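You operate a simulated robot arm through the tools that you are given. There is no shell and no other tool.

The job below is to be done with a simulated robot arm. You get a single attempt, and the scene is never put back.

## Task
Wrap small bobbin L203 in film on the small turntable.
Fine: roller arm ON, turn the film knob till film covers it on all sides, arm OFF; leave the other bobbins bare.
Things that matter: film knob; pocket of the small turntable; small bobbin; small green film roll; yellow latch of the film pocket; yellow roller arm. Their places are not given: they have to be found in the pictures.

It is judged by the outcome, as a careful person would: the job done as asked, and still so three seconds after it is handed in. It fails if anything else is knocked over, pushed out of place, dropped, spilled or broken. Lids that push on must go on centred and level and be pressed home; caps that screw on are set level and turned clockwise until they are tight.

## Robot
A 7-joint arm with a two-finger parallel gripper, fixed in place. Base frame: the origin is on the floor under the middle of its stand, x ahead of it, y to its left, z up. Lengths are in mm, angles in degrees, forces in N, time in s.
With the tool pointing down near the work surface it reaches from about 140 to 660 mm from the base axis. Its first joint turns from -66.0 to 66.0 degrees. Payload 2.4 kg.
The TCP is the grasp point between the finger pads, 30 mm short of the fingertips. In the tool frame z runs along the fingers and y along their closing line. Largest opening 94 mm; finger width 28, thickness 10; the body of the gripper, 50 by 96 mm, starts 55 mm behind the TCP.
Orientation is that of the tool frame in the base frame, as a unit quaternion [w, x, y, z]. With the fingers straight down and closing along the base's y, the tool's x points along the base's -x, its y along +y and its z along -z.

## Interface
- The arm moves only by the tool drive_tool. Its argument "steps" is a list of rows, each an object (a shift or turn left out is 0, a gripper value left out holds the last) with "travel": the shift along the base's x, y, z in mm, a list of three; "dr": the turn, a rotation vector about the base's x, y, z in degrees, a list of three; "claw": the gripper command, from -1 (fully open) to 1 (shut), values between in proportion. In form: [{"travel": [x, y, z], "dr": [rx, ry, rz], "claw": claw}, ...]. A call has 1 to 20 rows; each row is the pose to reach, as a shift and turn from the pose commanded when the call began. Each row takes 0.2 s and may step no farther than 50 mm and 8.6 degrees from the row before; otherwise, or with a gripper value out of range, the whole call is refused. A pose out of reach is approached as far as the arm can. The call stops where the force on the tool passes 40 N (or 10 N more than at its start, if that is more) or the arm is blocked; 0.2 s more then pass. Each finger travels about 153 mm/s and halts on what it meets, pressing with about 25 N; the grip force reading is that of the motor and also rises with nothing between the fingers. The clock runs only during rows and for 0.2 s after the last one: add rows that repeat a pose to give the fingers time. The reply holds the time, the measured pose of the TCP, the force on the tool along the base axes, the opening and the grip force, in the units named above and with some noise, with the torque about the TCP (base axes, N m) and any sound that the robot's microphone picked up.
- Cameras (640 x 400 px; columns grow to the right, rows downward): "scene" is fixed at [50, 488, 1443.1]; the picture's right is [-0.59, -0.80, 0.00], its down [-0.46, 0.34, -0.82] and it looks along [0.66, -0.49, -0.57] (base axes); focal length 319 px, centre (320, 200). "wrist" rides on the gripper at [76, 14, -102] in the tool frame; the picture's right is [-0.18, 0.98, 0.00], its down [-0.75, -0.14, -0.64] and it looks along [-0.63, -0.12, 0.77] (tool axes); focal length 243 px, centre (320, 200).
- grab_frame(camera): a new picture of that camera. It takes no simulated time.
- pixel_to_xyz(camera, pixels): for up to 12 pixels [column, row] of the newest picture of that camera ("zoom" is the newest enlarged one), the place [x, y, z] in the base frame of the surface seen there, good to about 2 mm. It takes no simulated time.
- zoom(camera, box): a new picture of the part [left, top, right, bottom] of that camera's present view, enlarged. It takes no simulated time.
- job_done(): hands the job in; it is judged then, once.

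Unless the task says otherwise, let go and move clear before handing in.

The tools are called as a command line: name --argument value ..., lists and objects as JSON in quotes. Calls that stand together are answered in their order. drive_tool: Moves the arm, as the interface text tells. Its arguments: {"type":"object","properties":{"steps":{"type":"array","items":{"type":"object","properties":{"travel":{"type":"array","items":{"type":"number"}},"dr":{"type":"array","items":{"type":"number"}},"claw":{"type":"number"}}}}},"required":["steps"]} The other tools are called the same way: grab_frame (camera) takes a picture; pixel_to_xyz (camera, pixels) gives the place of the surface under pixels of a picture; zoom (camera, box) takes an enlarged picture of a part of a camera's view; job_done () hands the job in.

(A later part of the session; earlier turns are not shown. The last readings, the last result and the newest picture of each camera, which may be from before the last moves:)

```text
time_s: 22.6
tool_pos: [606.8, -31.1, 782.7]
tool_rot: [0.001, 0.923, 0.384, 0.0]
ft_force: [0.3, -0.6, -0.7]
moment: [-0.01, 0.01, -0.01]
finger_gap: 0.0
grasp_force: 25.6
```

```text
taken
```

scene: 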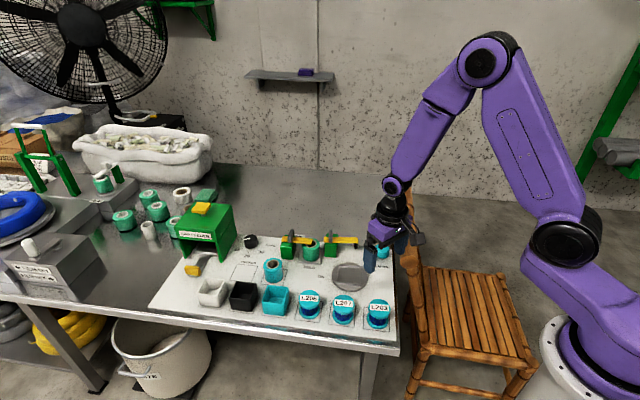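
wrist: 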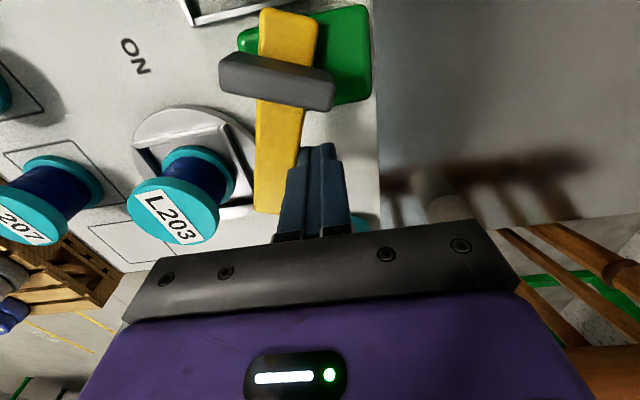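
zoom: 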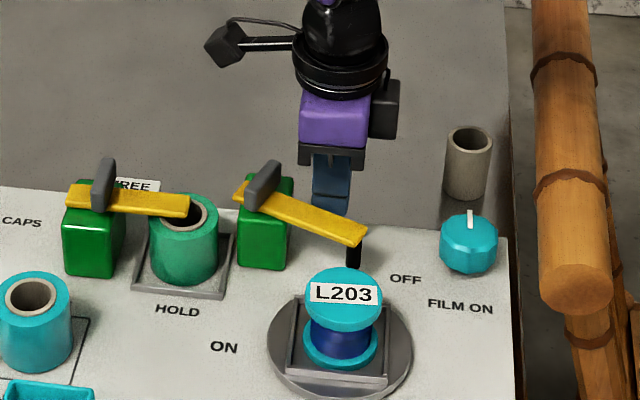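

The arm swings freely (forces <1 N). I'll continue in small increments while watching clearance to the bobbin's top flange.

drive_tool --steps '[{"travel": [-3.3, 2.5, 0], "claw": 1}, {"travel": [-6.5, 4.9, 0], "claw": 1}, {"travel": [-9.5, 8, 0], "claw": 1}, {"travel": [-12.3, 11.4, 0], "claw": 1}, {"travel": [-12.3, 11.4, 0], "claw": 1}]'

zoom --camera "scene" --box '[290, 190, 400, 290]'

grab_frame --camera "wrist"

```text
time_s: 23.8
tool_pos: [594.4, -18.0, 783.2]
tool_rot: [0.0, 0.924, 0.382, 0.0]
ft_force: [-0.2, 0.3, -0.6]
moment: [-0.01, 0.0, -0.01]
finger_gap: 0.0
grasp_force: 25.0
```

```text
4.00 times, centred on (345, 240) of scene
```

zoom: 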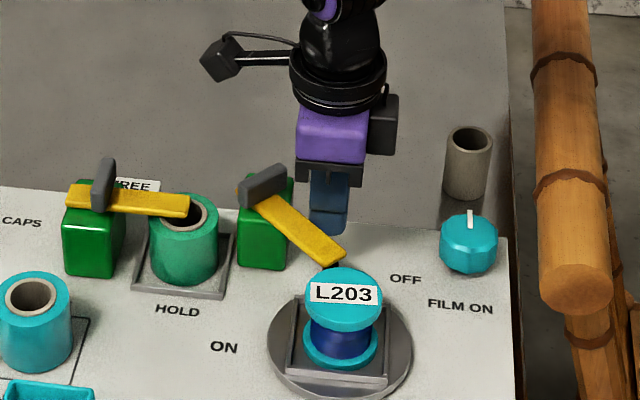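

```text
taken
```

wrist: 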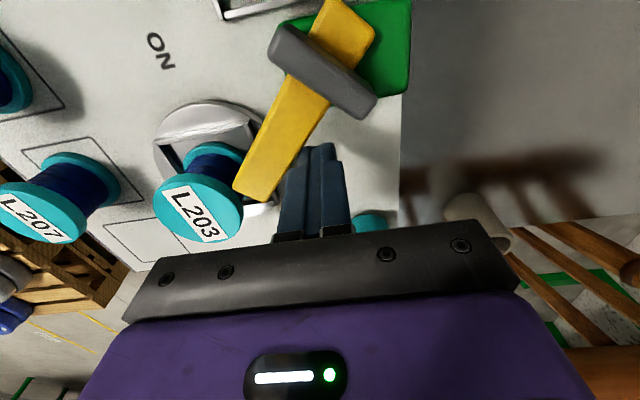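

The bar tip is now close to L203's flange; I'll measure both to see whether it will clear.

zoom --camera "wrist" --box '[140, 80, 380, 250]'

pixel_to_xyz --camera "wrist" --pixels '[[236, 186], [268, 199], [252, 193], [199, 214], [240, 212], [225, 180], [160, 205], [320, 70], [290, 60], [350, 88], [337, 5], [290, 100]]'

```text
2.35 times, centred on (260, 165) of wrist
```

zoom: 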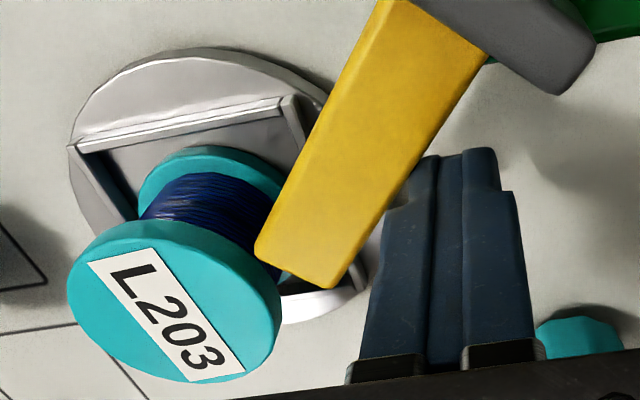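

```text
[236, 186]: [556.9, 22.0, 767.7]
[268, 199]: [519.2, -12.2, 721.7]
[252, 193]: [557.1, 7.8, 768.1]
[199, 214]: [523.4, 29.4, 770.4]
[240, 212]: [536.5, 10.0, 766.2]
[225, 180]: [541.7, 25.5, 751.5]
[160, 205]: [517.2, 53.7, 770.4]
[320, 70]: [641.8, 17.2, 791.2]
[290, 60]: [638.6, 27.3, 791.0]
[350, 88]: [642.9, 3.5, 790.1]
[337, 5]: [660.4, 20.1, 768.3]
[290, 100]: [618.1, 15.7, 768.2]
```

The tip corner is about 35 mm from the bobbin axis and its circle passes roughly 31–32 mm from it (flange radius 28), so it should clear by ~3 mm. I'll go on slowly, a few mm at a time.

drive_tool --steps '[{"travel": [-2, 4.4, 0], "claw": 1}, {"travel": [-3.8, 8.8, 0], "claw": 1}, {"travel": [-5, 11.5, 0], "claw": 1}, {"travel": [-5, 11.5, 0], "claw": 1}]'

zoom --camera "scene" --box '[290, 190, 400, 290]'

zoom --camera "wrist" --box '[140, 60, 380, 230]'

```text
time_s: 24.8
tool_pos: [589.5, -9.6, 782.0]
tool_rot: [0.0, 0.924, 0.382, 0.0]
ft_force: [2.7, -12.7, -6.4]
moment: [-0.33, -0.01, -0.06]
finger_gap: 0.0
grasp_force: 25.5
```

```text
4.00 times, centred on (345, 240) of scene
```

zoom: 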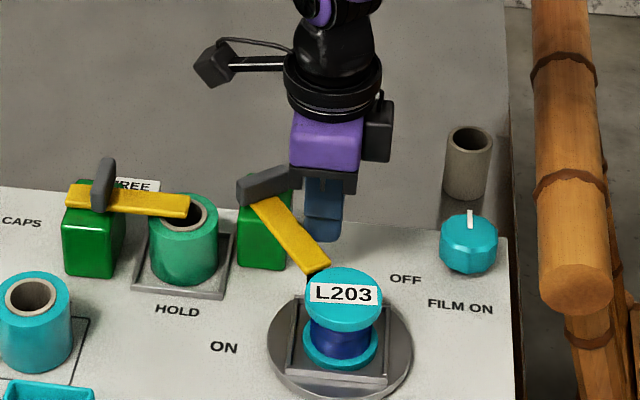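

```text
2.35 times, centred on (260, 145) of wrist
```

zoom: 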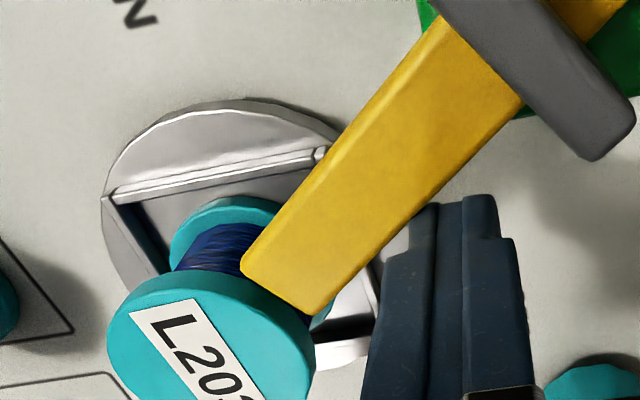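

Resistance of ~13 N appeared with the arm now pointing at the bobbin. I'll measure whether the bar has met its stop or is touching L203.

grab_frame --camera "wrist"

zoom --camera "wrist" --box '[170, 120, 290, 230]'

pixel_to_xyz --camera "zoom" --pixels '[[168, 195], [250, 225], [180, 240], [240, 280], [100, 300], [150, 220], [130, 345], [60, 280], [260, 330], [300, 60]]'

zoom --camera "scene" --box '[325, 235, 375, 290]'

```text
taken
```

wrist: 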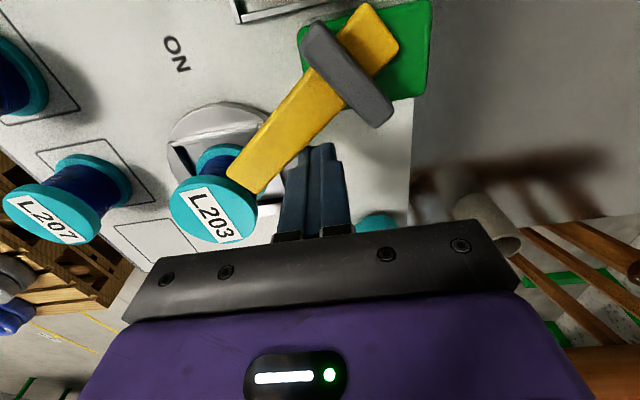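

```text
3.64 times, centred on (230, 175) of wrist
```

zoom: 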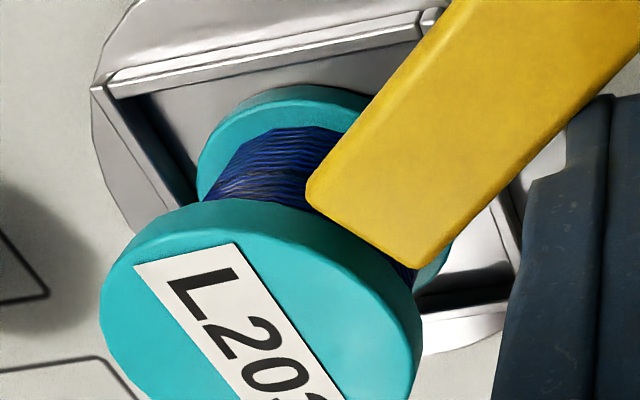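

```text
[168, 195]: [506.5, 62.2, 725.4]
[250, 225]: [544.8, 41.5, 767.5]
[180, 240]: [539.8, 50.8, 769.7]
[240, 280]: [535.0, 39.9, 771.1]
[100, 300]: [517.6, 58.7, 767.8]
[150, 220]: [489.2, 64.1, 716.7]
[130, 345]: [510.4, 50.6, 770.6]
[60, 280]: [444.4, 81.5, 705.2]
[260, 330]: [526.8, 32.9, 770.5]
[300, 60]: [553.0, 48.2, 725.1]
```

```text
7.27 times, centred on (350, 262) of scene
```

zoom: 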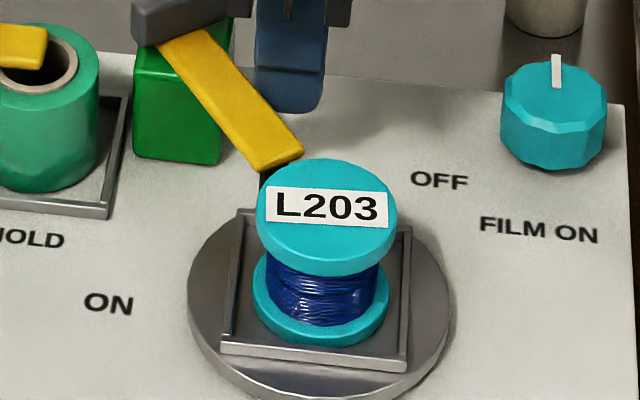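

I'll measure L203's current centre to see whether it was shifted at all, and the tip edge relative to its flange.

zoom --camera "wrist" --box '[150, 140, 290, 260]'

pixel_to_xyz --camera "wrist" --pixels '[[171, 212], [256, 215], [213, 188], [213, 241], [190, 192], [238, 197], [185, 235], [245, 236], [228, 175], [254, 191], [258, 192], [227, 178]]'

```text
3.33 times, centred on (220, 200) of wrist
```

zoom: 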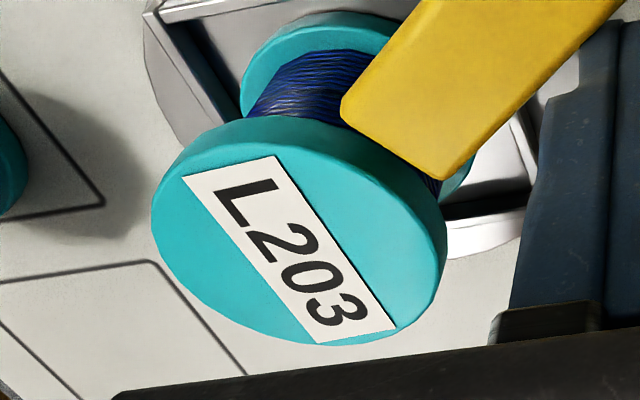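

```text
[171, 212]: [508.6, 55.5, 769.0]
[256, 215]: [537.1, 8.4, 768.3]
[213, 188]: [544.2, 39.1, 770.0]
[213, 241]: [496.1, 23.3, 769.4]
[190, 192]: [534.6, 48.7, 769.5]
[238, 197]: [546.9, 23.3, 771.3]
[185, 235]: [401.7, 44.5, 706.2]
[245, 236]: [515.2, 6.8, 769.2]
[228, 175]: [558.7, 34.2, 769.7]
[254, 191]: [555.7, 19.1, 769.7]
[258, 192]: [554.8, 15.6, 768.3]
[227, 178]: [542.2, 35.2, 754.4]
```

The bar tip is ~37 mm from the bobbin axis (flange 28 mm), so it isn't touching L203; the arm is turned ~59° and points straight at the bobbin, so this looks like its ON stop. I'll nudge a little further to confirm a firm stop.

drive_tool --steps '[{"travel": [-0.3, 1.0, 0], "claw": 1}, {"travel": [-0.5, 1.8, 0], "claw": 1}, {"travel": [-0.5, 1.8, 0], "claw": 1}]'

zoom --camera "scene" --box '[325, 235, 375, 290]'

grab_frame --camera "wrist"

```text
time_s: 25.6
tool_pos: [588.9, -9.0, 785.0]
tool_rot: [0.002, 0.925, 0.381, 0.002]
ft_force: [11.5, -21.5, -7.5]
moment: [-0.5, -0.19, -0.22]
finger_gap: 0.2
grasp_force: 24.7
```

```text
7.27 times, centred on (350, 262) of scene
```

zoom: 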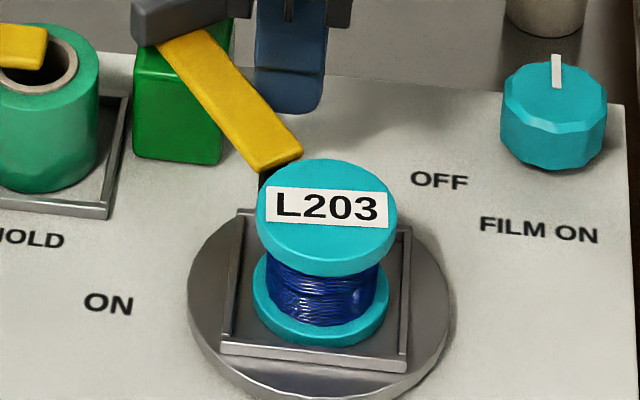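

```text
taken
```

wrist: 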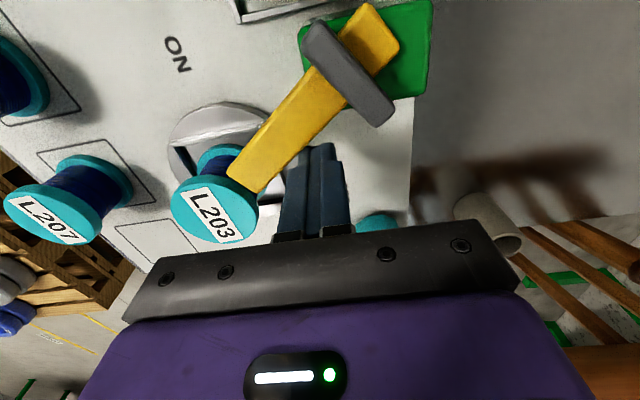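

Force rose to 24 N with no movement, so the arm is at its ON stop. I'll back off along the path I came and rise.

drive_tool --steps '[{"travel": [2, -4, 0], "claw": 1}, {"travel": [5, -13, 0], "claw": 1}, {"travel": [12, -20, 0], "claw": 1}, {"travel": [14, -22, 40], "claw": 1}, {"travel": [14, -22, 80], "claw": 1}, {"travel": [14, -22, 120], "claw": 1}, {"travel": [14, -22, 120], "claw": 1}]'

zoom --camera "scene" --box '[290, 190, 400, 290]'

grab_frame --camera "wrist"

```text
time_s: 27.2
tool_pos: [601.8, -26.6, 902.6]
tool_rot: [0.0, 0.923, 0.384, 0.0]
ft_force: [1.0, 0.3, 0.8]
moment: [0.0, 0.0, -0.01]
finger_gap: 0.0
grasp_force: 25.3
```

```text
4.00 times, centred on (345, 240) of scene
```

zoom: 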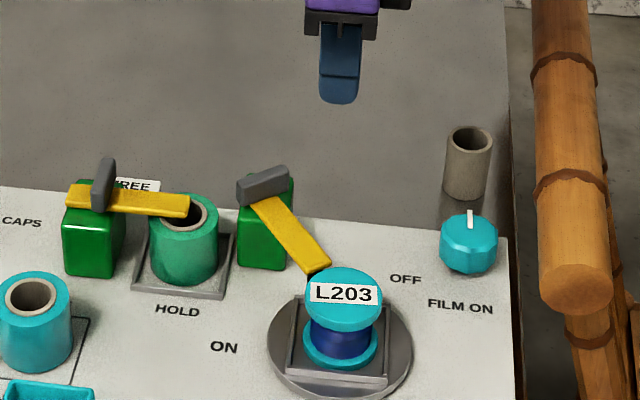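

```text
taken
```

wrist: 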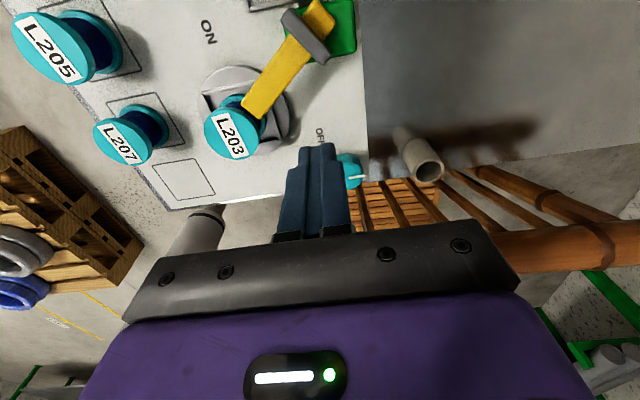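

The arm stays ON after release. Now the film knob: I'll measure it and the chair rail next to it precisely.

zoom --camera "scene" --box '[365, 215, 415, 275]'

pixel_to_xyz --camera "zoom" --pixels '[[440, 60], [490, 60], [530, 60], [440, 150], [500, 170], [560, 150], [200, 240], [118, 255], [280, 275], [205, 205], [205, 260], [200, 320]]'

```text
6.67 times, centred on (390, 245) of scene
```

zoom: 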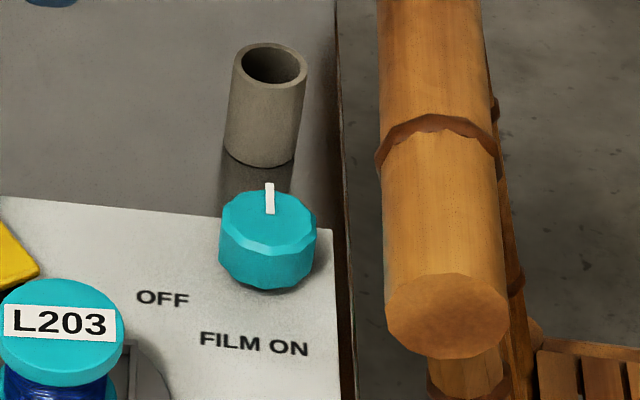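

```text
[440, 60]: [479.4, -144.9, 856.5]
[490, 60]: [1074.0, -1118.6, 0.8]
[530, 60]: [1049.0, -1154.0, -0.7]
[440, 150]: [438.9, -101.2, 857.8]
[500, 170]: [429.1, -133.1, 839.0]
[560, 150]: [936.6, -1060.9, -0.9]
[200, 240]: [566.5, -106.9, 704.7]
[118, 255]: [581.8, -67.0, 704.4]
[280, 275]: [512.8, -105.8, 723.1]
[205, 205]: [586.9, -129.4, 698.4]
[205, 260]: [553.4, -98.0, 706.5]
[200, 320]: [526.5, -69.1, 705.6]
```

pixel_to_xyz --camera "zoom" --pixels '[[225, 210], [312, 230], [268, 192], [268, 215], [265, 245], [240, 235], [300, 205], [390, 200], [495, 210], [440, 200], [395, 300], [505, 310]]'

pixel_to_xyz --camera "zoom" --pixels '[[385, 60], [480, 60], [430, 60], [445, 315], [390, 320], [450, 355], [445, 280], [233, 100], [300, 100], [268, 75], [268, 280], [268, 262]]'

```text
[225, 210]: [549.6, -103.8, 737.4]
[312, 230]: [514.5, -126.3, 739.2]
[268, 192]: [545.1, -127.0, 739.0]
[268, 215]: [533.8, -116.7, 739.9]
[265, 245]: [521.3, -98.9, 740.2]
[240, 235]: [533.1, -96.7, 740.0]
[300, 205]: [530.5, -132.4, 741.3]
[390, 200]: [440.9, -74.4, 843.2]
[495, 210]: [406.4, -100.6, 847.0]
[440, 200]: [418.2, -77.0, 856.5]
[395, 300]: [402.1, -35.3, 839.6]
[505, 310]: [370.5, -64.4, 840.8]
```

```text
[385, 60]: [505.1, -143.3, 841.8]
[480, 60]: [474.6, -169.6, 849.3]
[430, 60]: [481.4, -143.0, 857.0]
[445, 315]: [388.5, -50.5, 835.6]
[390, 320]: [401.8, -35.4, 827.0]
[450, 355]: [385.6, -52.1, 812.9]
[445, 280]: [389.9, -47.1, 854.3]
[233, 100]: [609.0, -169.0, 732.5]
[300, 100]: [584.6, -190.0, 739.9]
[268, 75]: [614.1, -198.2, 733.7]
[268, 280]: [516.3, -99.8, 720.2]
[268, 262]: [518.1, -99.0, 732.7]
```

The rail's edge facing the knob is at u≈259 (axis z≈835, radius ≈22) and the knob is ≈41 mm across, centre ≈(531,−113), top z≈740. I'll hover above the knob with open fingers to measure it from the wrist camera.

drive_tool --steps '[{"travel": [-20, -25, 10], "claw": 0}, {"travel": [-40, -50, 10], "claw": -0.5}, {"travel": [-60, -75, 10], "claw": -0.6}, {"travel": [-71, -86, 10], "claw": -0.6}, {"travel": [-71, -86, 10], "claw": -0.6}]'

grab_frame --camera "wrist"

zoom --camera "wrist" --box '[260, 30, 380, 150]'

```text
time_s: 28.4
tool_pos: [531.4, -111.8, 913.9]
tool_rot: [0.0, 0.924, 0.383, 0.0]
ft_force: [0.9, -0.4, -0.3]
moment: [0.01, -0.02, 0.01]
finger_gap: 75.1
grasp_force: 0.1
```

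```text
taken
```

wrist: 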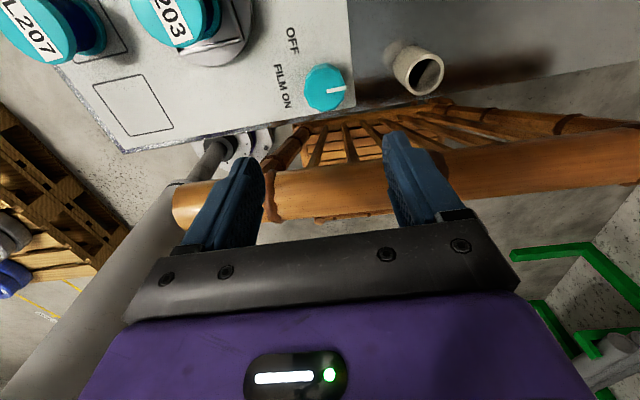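

```text
3.33 times, centred on (320, 90) of wrist
```

zoom: 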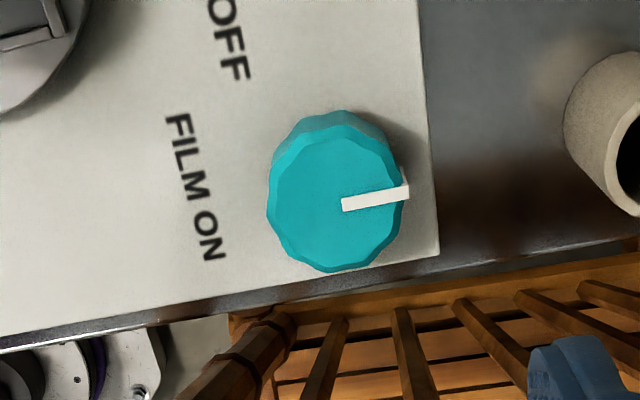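

The knob with its white pointer at (375,197) in the zoom is clear. I'll sample its rim.

pixel_to_xyz --camera "zoom" --pixels '[[270, 208], [402, 205], [345, 128], [330, 269], [290, 150], [390, 150], [285, 250], [382, 248], [343, 205], [405, 190], [337, 200], [345, 113]]'

```text
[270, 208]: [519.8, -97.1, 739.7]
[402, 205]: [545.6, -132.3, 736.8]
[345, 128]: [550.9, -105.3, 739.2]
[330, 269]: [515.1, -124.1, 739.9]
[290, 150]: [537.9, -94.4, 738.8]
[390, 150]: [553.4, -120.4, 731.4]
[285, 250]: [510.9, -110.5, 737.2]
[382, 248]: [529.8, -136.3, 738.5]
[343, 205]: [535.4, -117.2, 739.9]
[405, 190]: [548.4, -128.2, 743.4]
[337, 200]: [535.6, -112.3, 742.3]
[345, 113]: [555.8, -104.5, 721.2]
```

Knob centre ≈(532.5,−114.7), ≈43 mm across, top z≈740. To keep the gripper body away from the chair rail I'll lean the tool 20° away from it (about the closing line) and set the opening to ~62 mm, still high up.

drive_tool --steps '[{"travel": [1, 0.5, 0], "dr": [-4.95, 4.95, 0], "claw": -0.34}, {"travel": [2, 1.5, 0], "dr": [-9.9, 9.9, 0], "claw": -0.34}, {"travel": [4.3, 2.5, 0], "dr": [-14.14, 14.14, 0], "claw": -0.34}, {"travel": [4.3, 2.5, 0], "dr": [-14.14, 14.14, 0], "claw": -0.34}]'

grab_frame --camera "wrist"

grab_frame --camera "scene"

```text
time_s: 29.4
tool_pos: [535.6, -109.9, 914.1]
tool_rot: [0.066, 0.91, 0.376, -0.161]
ft_force: [0.1, 0.4, 0.1]
moment: [-0.01, -0.03, -0.02]
finger_gap: 63.0
grasp_force: 0.0
```

```text
taken
```

wrist: 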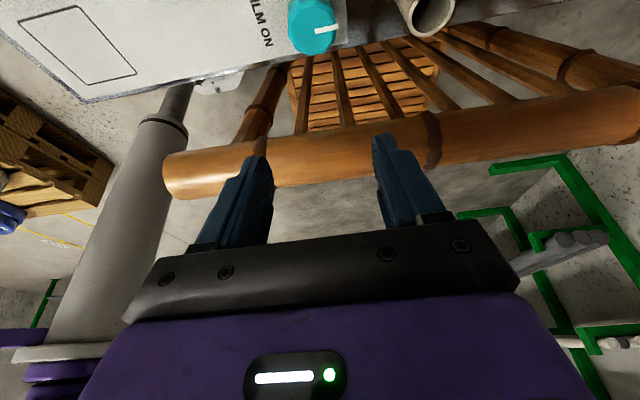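

```text
taken
```

scene: 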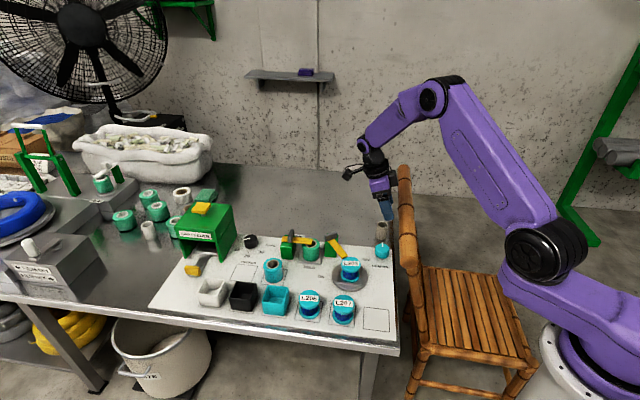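

The tool leans the right way. I'll descend over the knob in two stages.

drive_tool --steps '[{"travel": [0, 0, -40], "claw": -0.34}, {"travel": [0, 0, -80], "claw": -0.34}, {"travel": [0, 0, -115], "claw": -0.34}, {"travel": [0, 0, -130], "claw": -0.34}, {"travel": [0, 0, -130], "claw": -0.34}]'

grab_frame --camera "wrist"

zoom --camera "scene" --box '[330, 180, 430, 280]'

```text
time_s: 30.6
tool_pos: [535.5, -110.1, 784.0]
tool_rot: [0.067, 0.91, 0.377, -0.161]
ft_force: [1.1, 0.1, 0.2]
moment: [0.0, 0.01, 0.0]
finger_gap: 63.3
grasp_force: 0.2
```

```text
taken
```

wrist: 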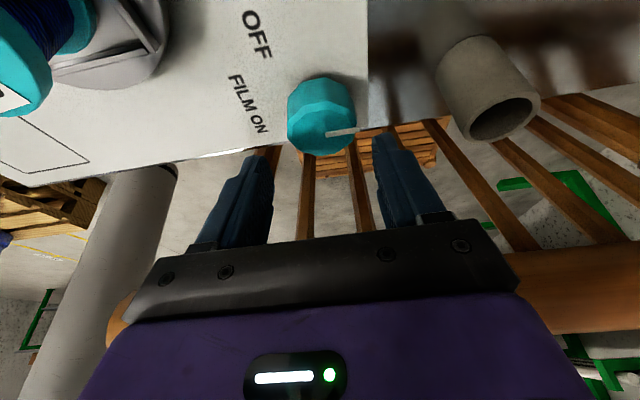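

```text
4.00 times, centred on (380, 230) of scene
```

zoom: 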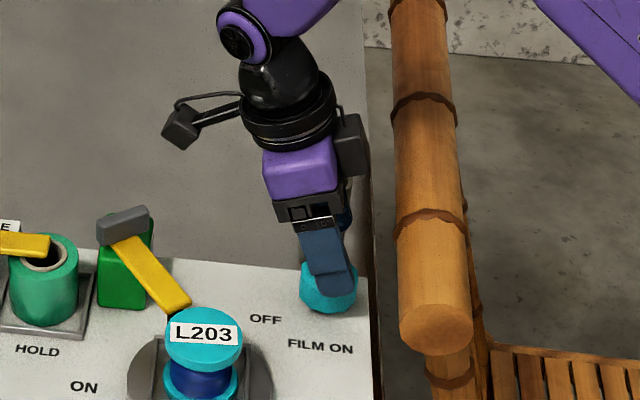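

There's a dark box on the gripper's rail side at zoom (350,145). I'll check its distance from the rail before going lower.

pixel_to_xyz --camera "zoom" --pixels '[[350, 145], [362, 130], [362, 165], [340, 170], [395, 100], [400, 200], [342, 215], [330, 285]]'

```text
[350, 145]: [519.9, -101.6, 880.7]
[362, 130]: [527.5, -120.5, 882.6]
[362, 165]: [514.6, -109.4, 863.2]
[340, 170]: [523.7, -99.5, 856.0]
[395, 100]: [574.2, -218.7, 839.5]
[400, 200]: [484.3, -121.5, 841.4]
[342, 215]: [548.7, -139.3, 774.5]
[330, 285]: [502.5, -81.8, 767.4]
```

The box stays ~27 mm from the rail. I'll descend the last 39 mm so the pads flank the knob.

drive_tool --steps '[{"travel": [0, 0, -20], "claw": -0.34}, {"travel": [0, 0, -32], "claw": -0.34}, {"travel": [0, 0, -38], "claw": -0.34}, {"travel": [0, 0, -38], "claw": -0.34}]'

grab_frame --camera "wrist"

zoom --camera "scene" --box '[330, 180, 430, 280]'

```text
time_s: 31.6
tool_pos: [536.6, -111.6, 745.9]
tool_rot: [0.066, 0.91, 0.376, -0.16]
ft_force: [0.4, 0.2, -0.9]
moment: [-0.02, 0.0, -0.02]
finger_gap: 62.7
grasp_force: 0.1
```

```text
taken
```

wrist: 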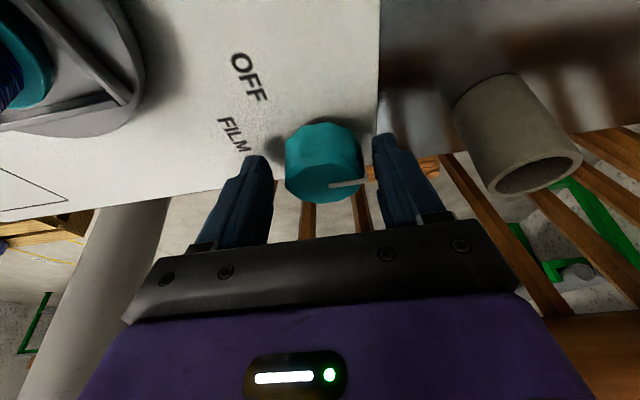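

```text
4.00 times, centred on (380, 230) of scene
```

zoom: 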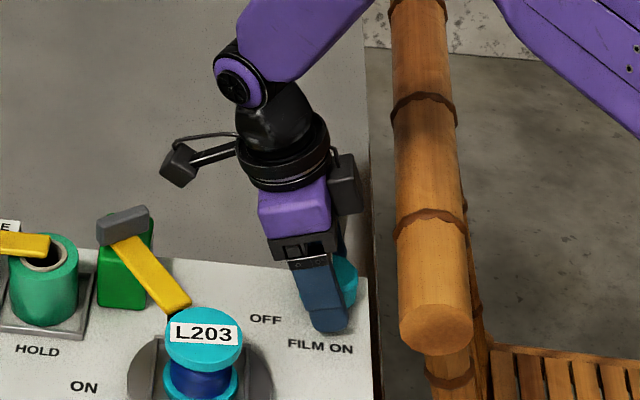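

The knob sits between the pads. Its pointer sticks out toward one pad, so I'll first swing the open gripper 40° counter-clockwise around the knob, then close, which also leaves room for a long clockwise stroke.

drive_tool --steps '[{"travel": [-0.5, 0.5, 0], "dr": [0, 0, 8], "claw": -0.34}, {"travel": [-1.1, 0.8, 0], "dr": [0, 0, 16], "claw": -0.34}, {"travel": [-1.7, 1.1, 0], "dr": [0, 0, 24], "claw": -0.34}, {"travel": [-2.4, 1.3, 0], "dr": [0, 0, 32], "claw": -0.34}, {"travel": [-3.1, 1.4, 0], "dr": [0, 0, 40], "claw": -0.34}, {"travel": [-3.1, 1.4, 0], "dr": [0, 0, 40], "claw": -0.34}]'

grab_frame --camera "wrist"

zoom --camera "scene" --box '[330, 180, 430, 280]'

```text
time_s: 33.0
tool_pos: [532.4, -109.2, 746.8]
tool_rot: [0.117, 0.725, 0.667, -0.128]
ft_force: [0.0, -0.4, 0.2]
moment: [0.0, 0.0, -0.03]
finger_gap: 63.0
grasp_force: 0.2
```

```text
taken
```

wrist: 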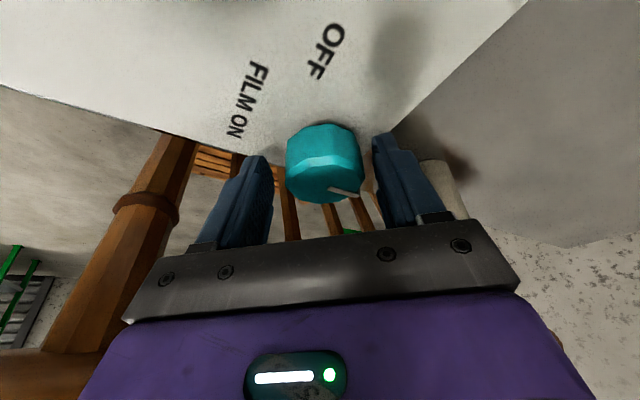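

```text
4.00 times, centred on (380, 230) of scene
```

zoom: 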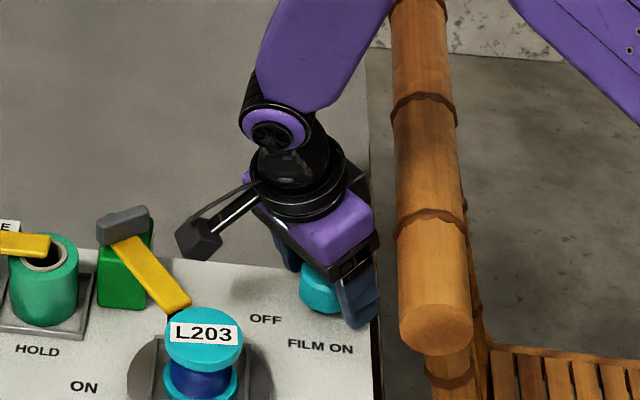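

Clear on all sides with no force. I'll close on the knob and turn it about 24° clockwise to see its effect.

drive_tool --steps '[{"travel": [0, 0, 0], "claw": 1}, {"travel": [0, 0, 0], "claw": 1}, {"travel": [0, 0, 0], "claw": 1}]'

grab_frame --camera "wrist"

```text
time_s: 33.8
tool_pos: [534.1, -110.4, 745.6]
tool_rot: [0.118, 0.726, 0.666, -0.126]
ft_force: [21.6, -5.8, -11.0]
moment: [0.59, 0.11, 0.11]
finger_gap: 44.4
grasp_force: 45.8
```

```text
taken
```

wrist: 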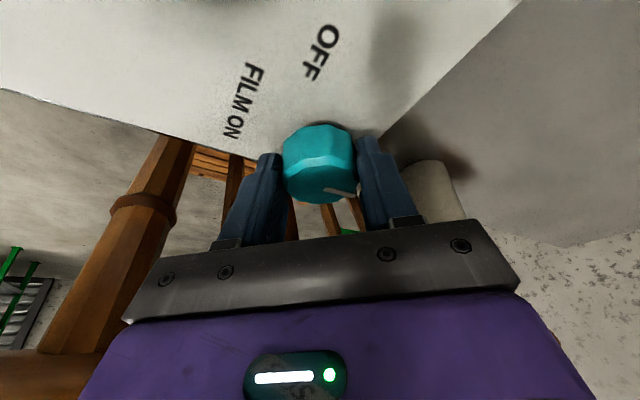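

The grip closed at 44 mm with a side load of ~22 N in +x, so the knob's axis is ~2 mm further +x. I'll shift the tool to remove the side load.

drive_tool --steps '[{"travel": [1.0, 0, 0], "claw": 1}, {"travel": [2.0, 0, 0], "claw": 1}, {"travel": [2.0, 0, 0], "claw": 1}]'

```text
time_s: 34.6
tool_pos: [534.5, -110.3, 746.8]
tool_rot: [0.117, 0.726, 0.665, -0.128]
ft_force: [13.8, -5.1, -4.7]
moment: [0.94, -0.09, 0.09]
finger_gap: 44.7
grasp_force: 44.9
```

drive_tool --steps '[{"travel": [1.5, 0, 0], "claw": 1}, {"travel": [3.0, -0.5, 0], "claw": 1}, {"travel": [3.0, -0.5, 0], "claw": 1}]'

zoom --camera "wrist" --box '[220, 90, 420, 240]'

```text
time_s: 35.4
tool_pos: [534.6, -109.4, 747.8]
tool_rot: [0.114, 0.725, 0.666, -0.132]
ft_force: [-21.8, 10.8, 24.1]
moment: [0.3, -0.12, -0.18]
finger_gap: 44.9
grasp_force: 45.4
```

```text
2.67 times, centred on (320, 165) of wrist
```

zoom: 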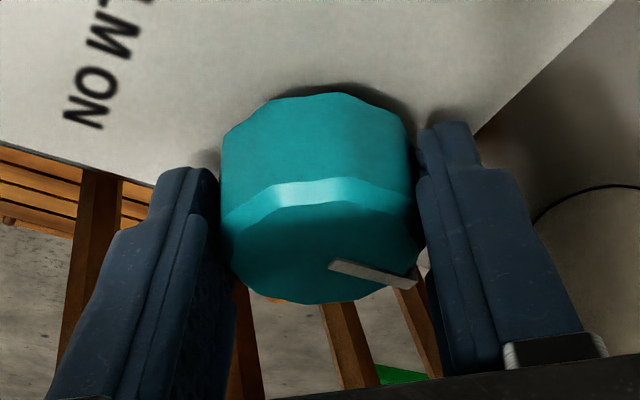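

drive_tool --steps '[{"travel": [-1.0, 0.2, 0.5], "claw": 1}, {"travel": [-1.8, 0.3, 0.8], "claw": 1}, {"travel": [-1.8, 0.3, 0.8], "claw": 1}]'

```text
time_s: 36.2
tool_pos: [535.4, -109.4, 745.9]
tool_rot: [0.116, 0.726, 0.666, -0.129]
ft_force: [-13.4, 4.9, -11.4]
moment: [-1.15, -0.2, -0.1]
finger_gap: 44.5
grasp_force: 45.0
```

Side load is hysteretic; I'll open slightly, re-centre at the balanced position (x≈535), and close again.

drive_tool --steps '[{"travel": [0, 0, 0], "claw": -0.2}, {"travel": [-0.6, 0, -0.8], "claw": -0.2}, {"travel": [-0.6, 0, -0.8], "claw": -0.2}, {"travel": [-0.6, 0, -0.8], "claw": 1}, {"travel": [-0.6, 0, -0.8], "claw": 1}, {"travel": [-0.6, 0, -0.8], "claw": 1}]'

```text
time_s: 37.6
tool_pos: [534.9, -109.9, 746.5]
tool_rot: [0.117, 0.726, 0.665, -0.13]
ft_force: [-14.9, 3.2, 8.7]
moment: [-0.77, 0.04, -0.15]
finger_gap: 44.7
grasp_force: 45.6
```

drive_tool --steps '[{"travel": [0, 0, 0], "claw": -0.2}, {"travel": [-1.1, 0, 0], "claw": -0.2}, {"travel": [-1.1, 0, 0], "claw": -0.2}, {"travel": [-1.1, 0, 0], "claw": 1}, {"travel": [-1.1, 0, 0], "claw": 1}, {"travel": [-1.1, 0, 0], "claw": 1}]'

```text
time_s: 39.0
tool_pos: [534.1, -109.0, 746.1]
tool_rot: [0.117, 0.727, 0.665, -0.128]
ft_force: [-3.2, 2.5, 3.4]
moment: [-0.07, -0.45, -0.01]
finger_gap: 44.5
grasp_force: 44.9
```

Side load is now ~4 N and the grip is centred. I'll turn the knob 24° clockwise and look at the effect.

drive_tool --steps '[{"travel": [0.35, -0.05, 0], "dr": [0, 0, -4], "claw": 1}, {"travel": [0.69, -0.11, 0], "dr": [0, 0, -8], "claw": 1}, {"travel": [1.36, -0.31, 0], "dr": [0, 0, -16], "claw": 1}, {"travel": [1.99, -0.61, 0], "dr": [0, 0, -24], "claw": 1}, {"travel": [1.99, -0.61, 0], "dr": [0, 0, -24], "claw": 1}]'

zoom --camera "wrist" --box '[220, 90, 420, 240]'

zoom --camera "scene" --box '[290, 210, 400, 300]'

```text
time_s: 40.2
tool_pos: [537.7, -110.2, 746.1]
tool_rot: [0.089, 0.848, 0.501, -0.148]
ft_force: [9.0, 5.2, -5.8]
moment: [-0.38, 1.07, 0.07]
finger_gap: 44.8
grasp_force: 44.4
```

```text
2.67 times, centred on (320, 165) of wrist
```

zoom: 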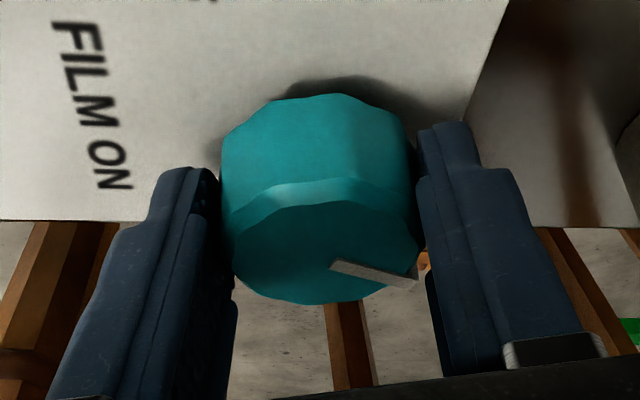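

```text
4.44 times, centred on (345, 255) of scene
```

zoom: 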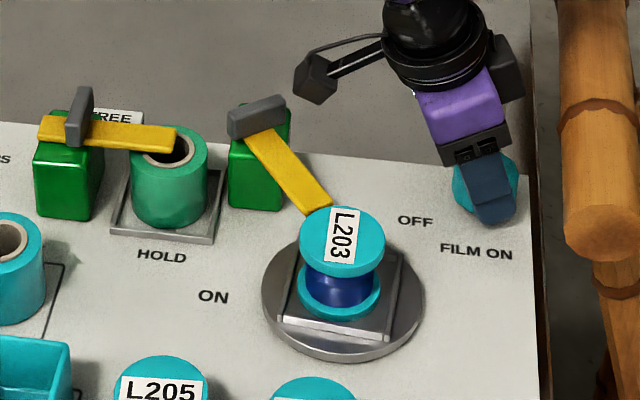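

Turning the knob 24° clockwise turned the bobbin roughly 75–90° (the L203 label rotated), so it's geared. I'll continue this clockwise stroke to about 80° total and check for film.

drive_tool --steps '[{"travel": [0.59, -0.38, 0], "dr": [0, 0, -8], "claw": 1}, {"travel": [1.11, -0.83, 0], "dr": [0, 0, -16], "claw": 1}, {"travel": [1.57, -1.36, 0], "dr": [0, 0, -24], "claw": 1}, {"travel": [1.57, -1.36, 0], "dr": [0, 0, -24], "claw": 1}]'

zoom --camera "wrist" --box '[220, 90, 420, 240]'

zoom --camera "scene" --box '[290, 210, 400, 300]'

```text
time_s: 41.2
tool_pos: [540.4, -111.8, 745.9]
tool_rot: [0.057, 0.935, 0.311, -0.163]
ft_force: [16.4, -0.9, -1.3]
moment: [0.42, 0.35, 0.09]
finger_gap: 45.0
grasp_force: 44.9
```

```text
2.67 times, centred on (320, 165) of wrist
```

zoom: 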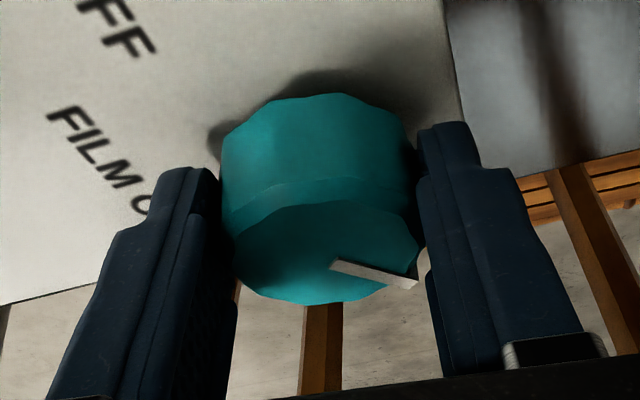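

```text
4.44 times, centred on (345, 255) of scene
```

zoom: 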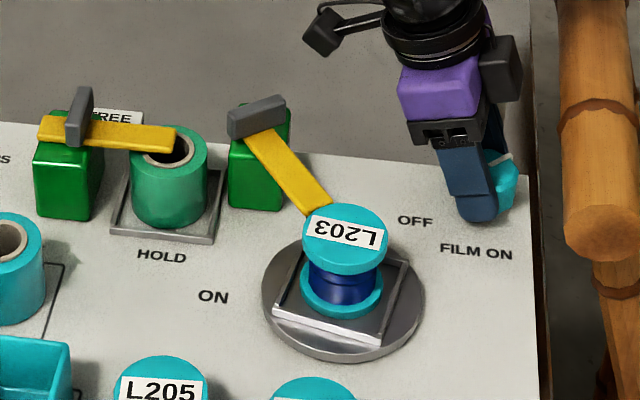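

The bobbin is now turned ~190° for 48° of knob. I'll zoom closely for any sign of film on the core.

zoom --camera "scene" --box '[328, 240, 378, 295]'

grab_frame --camera "wrist"

zoom --camera "scene" --box '[280, 220, 360, 280]'

```text
7.27 times, centred on (353, 268) of scene
```

zoom: 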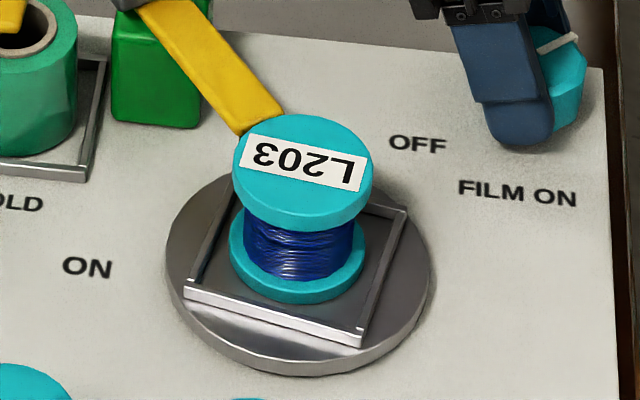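

```text
taken
```

wrist: 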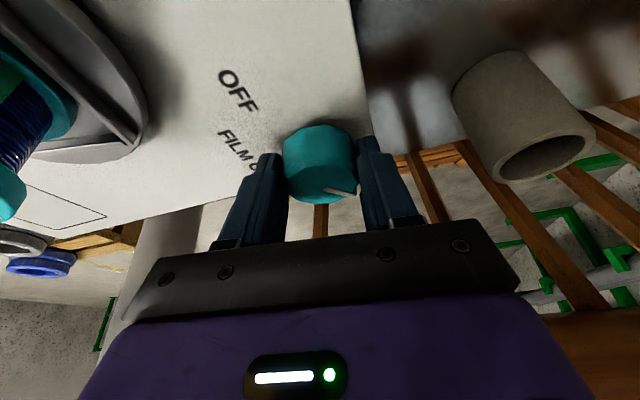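

```text
6.67 times, centred on (320, 250) of scene
```

zoom: 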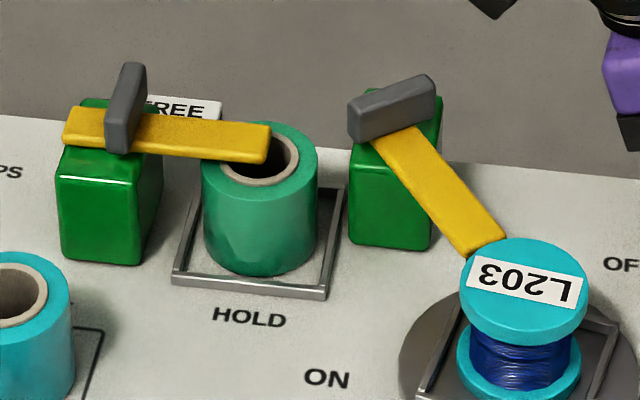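

In the wrist picture's left edge (5,80) there's a green patch on the bobbin's core; I'll zoom there.

zoom --camera "wrist" --box '[0, 0, 160, 230]'

```text
1.74 times, centred on (80, 115) of wrist
```

zoom: 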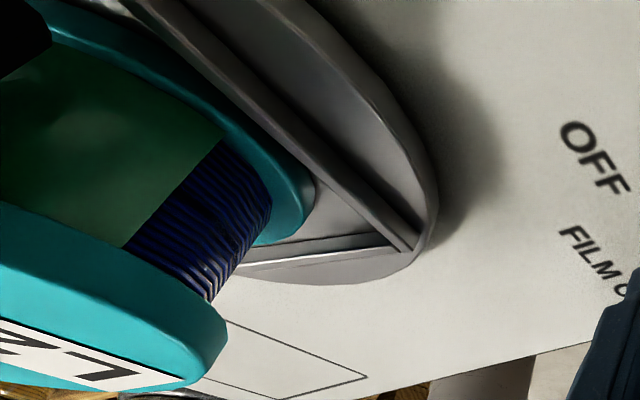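

Green film has started to cover the back of the core (near the roller), so clockwise works. I'll continue the stroke to the end of this grip.

drive_tool --steps '[{"travel": [0.38, -0.59, 0], "dr": [0, 0, -8], "claw": 1}, {"travel": [0.68, -1.22, 0], "dr": [0, 0, -16], "claw": 1}, {"travel": [0.88, -1.89, 0], "dr": [0, 0, -24], "claw": 1}, {"travel": [0.99, -2.58, 0], "dr": [0, 0, -32], "claw": 1}, {"travel": [0.99, -2.58, 0], "dr": [0, 0, -32], "claw": 1}]'

zoom --camera "scene" --box '[320, 200, 410, 295]'

grab_frame --camera "wrist"

```text
time_s: 42.4
tool_pos: [541.0, -115.9, 746.7]
tool_rot: [0.009, 0.985, 0.041, -0.169]
ft_force: [16.0, -14.6, 11.5]
moment: [0.42, -0.76, 0.08]
finger_gap: 44.8
grasp_force: 45.1
```

```text
4.21 times, centred on (365, 248) of scene
```

zoom: 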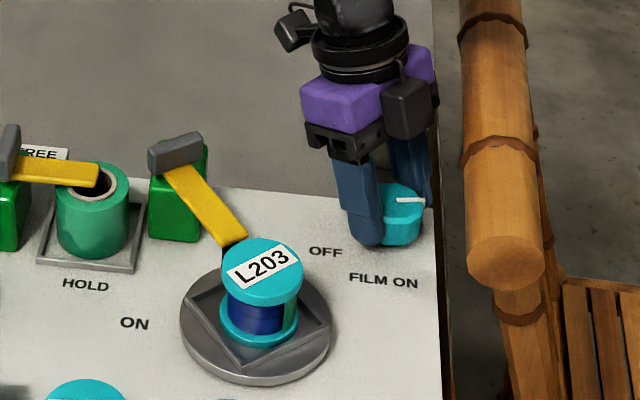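

```text
taken
```

wrist: 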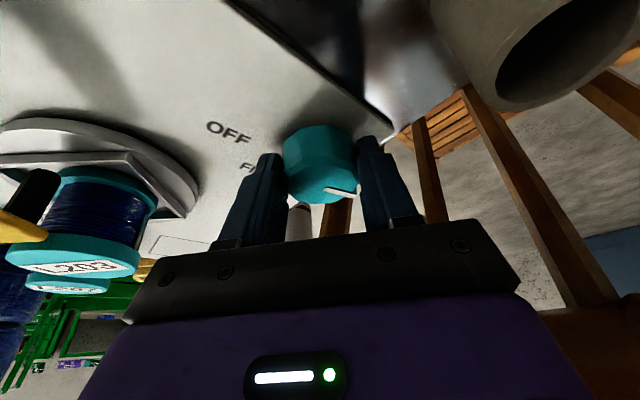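

The label shows ~335° of bobbin turn; a green stripe shows at the right of the core. I'll zoom to judge the film coverage.

zoom --camera "scene" --box '[335, 245, 375, 290]'

zoom --camera "wrist" --box '[0, 100, 220, 310]'

```text
8.89 times, centred on (355, 268) of scene
```

zoom: 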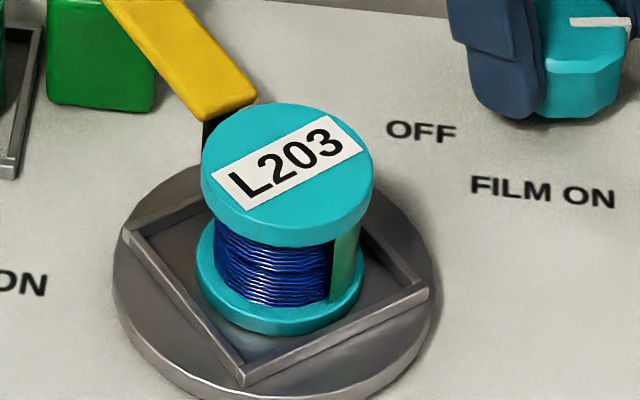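

```text
1.90 times, centred on (110, 205) of wrist
```

zoom: 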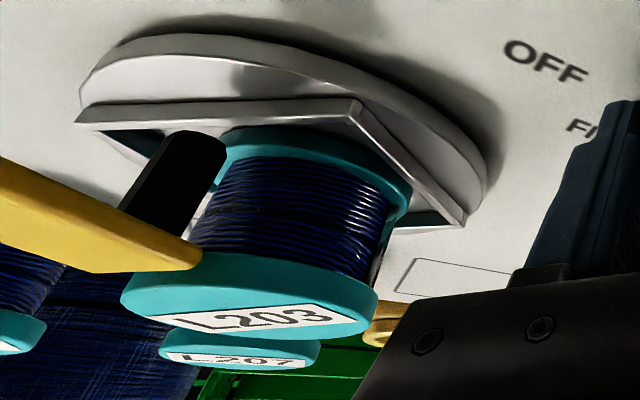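

Film is on only ~60° of the circumference although the bobbin turned ~320°, so it isn't being laid continuously. I'll measure the roller against the bobbin flange to see whether they are touching.

zoom --camera "wrist" --box '[0, 130, 160, 300]'

pixel_to_xyz --camera "zoom" --pixels '[[150, 130], [190, 110], [120, 180], [230, 100], [300, 160], [230, 220], [200, 300], [300, 330], [350, 280], [100, 270], [330, 240], [250, 310]]'

```text
2.35 times, centred on (80, 215) of wrist
```

zoom: 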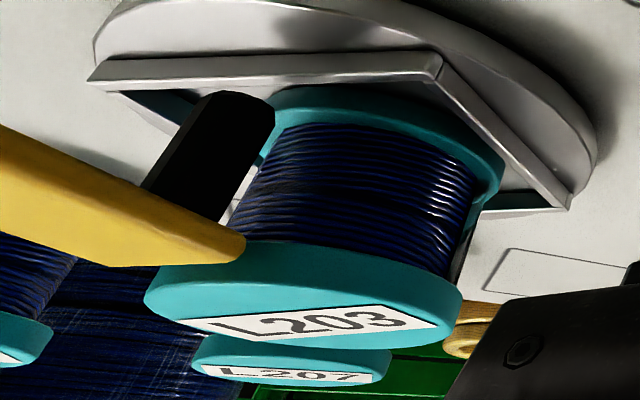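

```text
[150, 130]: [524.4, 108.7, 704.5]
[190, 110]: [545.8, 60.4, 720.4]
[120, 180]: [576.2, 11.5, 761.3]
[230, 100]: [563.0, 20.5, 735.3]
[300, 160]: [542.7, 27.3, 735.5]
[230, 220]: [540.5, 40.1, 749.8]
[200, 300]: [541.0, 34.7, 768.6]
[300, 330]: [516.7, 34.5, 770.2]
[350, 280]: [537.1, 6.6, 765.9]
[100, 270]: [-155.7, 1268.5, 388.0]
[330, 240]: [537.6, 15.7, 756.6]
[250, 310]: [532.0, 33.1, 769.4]
```

pixel_to_xyz --camera "zoom" --pixels '[[205, 105], [265, 110], [268, 130], [240, 130], [215, 170], [180, 180], [235, 170], [270, 105], [400, 100], [480, 180], [290, 110], [210, 200]]'

```text
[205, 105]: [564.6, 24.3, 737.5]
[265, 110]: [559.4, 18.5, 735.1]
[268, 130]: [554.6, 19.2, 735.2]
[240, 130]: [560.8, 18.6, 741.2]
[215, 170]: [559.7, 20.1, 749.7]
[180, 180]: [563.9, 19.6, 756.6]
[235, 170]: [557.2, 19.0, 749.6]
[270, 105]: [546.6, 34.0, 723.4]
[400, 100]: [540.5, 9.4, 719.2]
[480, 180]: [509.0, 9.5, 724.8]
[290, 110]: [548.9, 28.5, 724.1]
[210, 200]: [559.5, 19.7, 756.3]
```

The roller's surface is ~29 mm from the table axis versus flange radius 28 — so film is probably laid only where a slightly off-centre bobbin comes close to the roller. I'll measure the bobbin's centring on the table.

zoom --camera "scene" --box '[335, 250, 375, 290]'

pixel_to_xyz --camera "zoom" --pixels '[[105, 255], [440, 225], [290, 365], [200, 340], [400, 320], [175, 215], [375, 210], [175, 120], [385, 110], [280, 185], [280, 50], [130, 180]]'

```text
10.00 times, centred on (355, 270) of scene
```

zoom: 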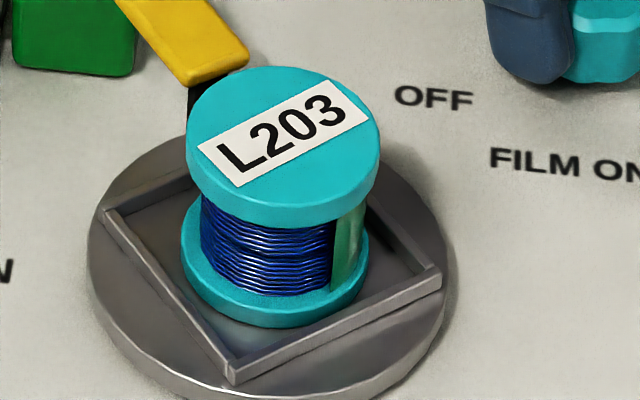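

```text
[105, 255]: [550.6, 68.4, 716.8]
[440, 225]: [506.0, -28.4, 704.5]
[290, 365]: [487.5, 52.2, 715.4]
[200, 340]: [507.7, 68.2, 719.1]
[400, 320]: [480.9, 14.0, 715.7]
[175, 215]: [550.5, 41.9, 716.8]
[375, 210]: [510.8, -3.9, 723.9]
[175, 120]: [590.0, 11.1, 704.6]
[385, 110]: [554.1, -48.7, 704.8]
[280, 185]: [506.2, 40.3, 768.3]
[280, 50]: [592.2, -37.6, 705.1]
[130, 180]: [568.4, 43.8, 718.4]
```

pixel_to_xyz --camera "zoom" --pixels '[[190, 130], [376, 130], [283, 70], [283, 203], [215, 88], [350, 88], [215, 180], [352, 178], [185, 260], [366, 262], [280, 325], [225, 310]]'

pixel_to_xyz --camera "zoom" --pixels '[[92, 250], [445, 235], [120, 320], [420, 330], [180, 372], [360, 378], [110, 190], [425, 195], [145, 155], [235, 372], [436, 272], [112, 212]]'

```text
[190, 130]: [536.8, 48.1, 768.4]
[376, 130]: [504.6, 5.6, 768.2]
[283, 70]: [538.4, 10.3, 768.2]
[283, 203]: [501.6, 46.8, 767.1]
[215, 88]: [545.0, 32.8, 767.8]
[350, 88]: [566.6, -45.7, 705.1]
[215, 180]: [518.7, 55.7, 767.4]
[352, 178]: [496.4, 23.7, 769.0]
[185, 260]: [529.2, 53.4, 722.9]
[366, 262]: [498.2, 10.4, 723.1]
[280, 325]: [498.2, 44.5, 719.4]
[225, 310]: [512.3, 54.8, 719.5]
```

```text
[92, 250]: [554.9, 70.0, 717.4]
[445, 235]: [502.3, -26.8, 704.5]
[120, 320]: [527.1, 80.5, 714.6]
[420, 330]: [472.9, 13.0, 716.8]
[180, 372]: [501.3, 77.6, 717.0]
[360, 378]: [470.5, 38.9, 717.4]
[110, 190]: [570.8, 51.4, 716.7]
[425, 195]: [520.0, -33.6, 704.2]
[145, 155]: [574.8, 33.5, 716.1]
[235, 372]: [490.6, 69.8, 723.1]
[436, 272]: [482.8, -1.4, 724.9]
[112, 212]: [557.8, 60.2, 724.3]
```

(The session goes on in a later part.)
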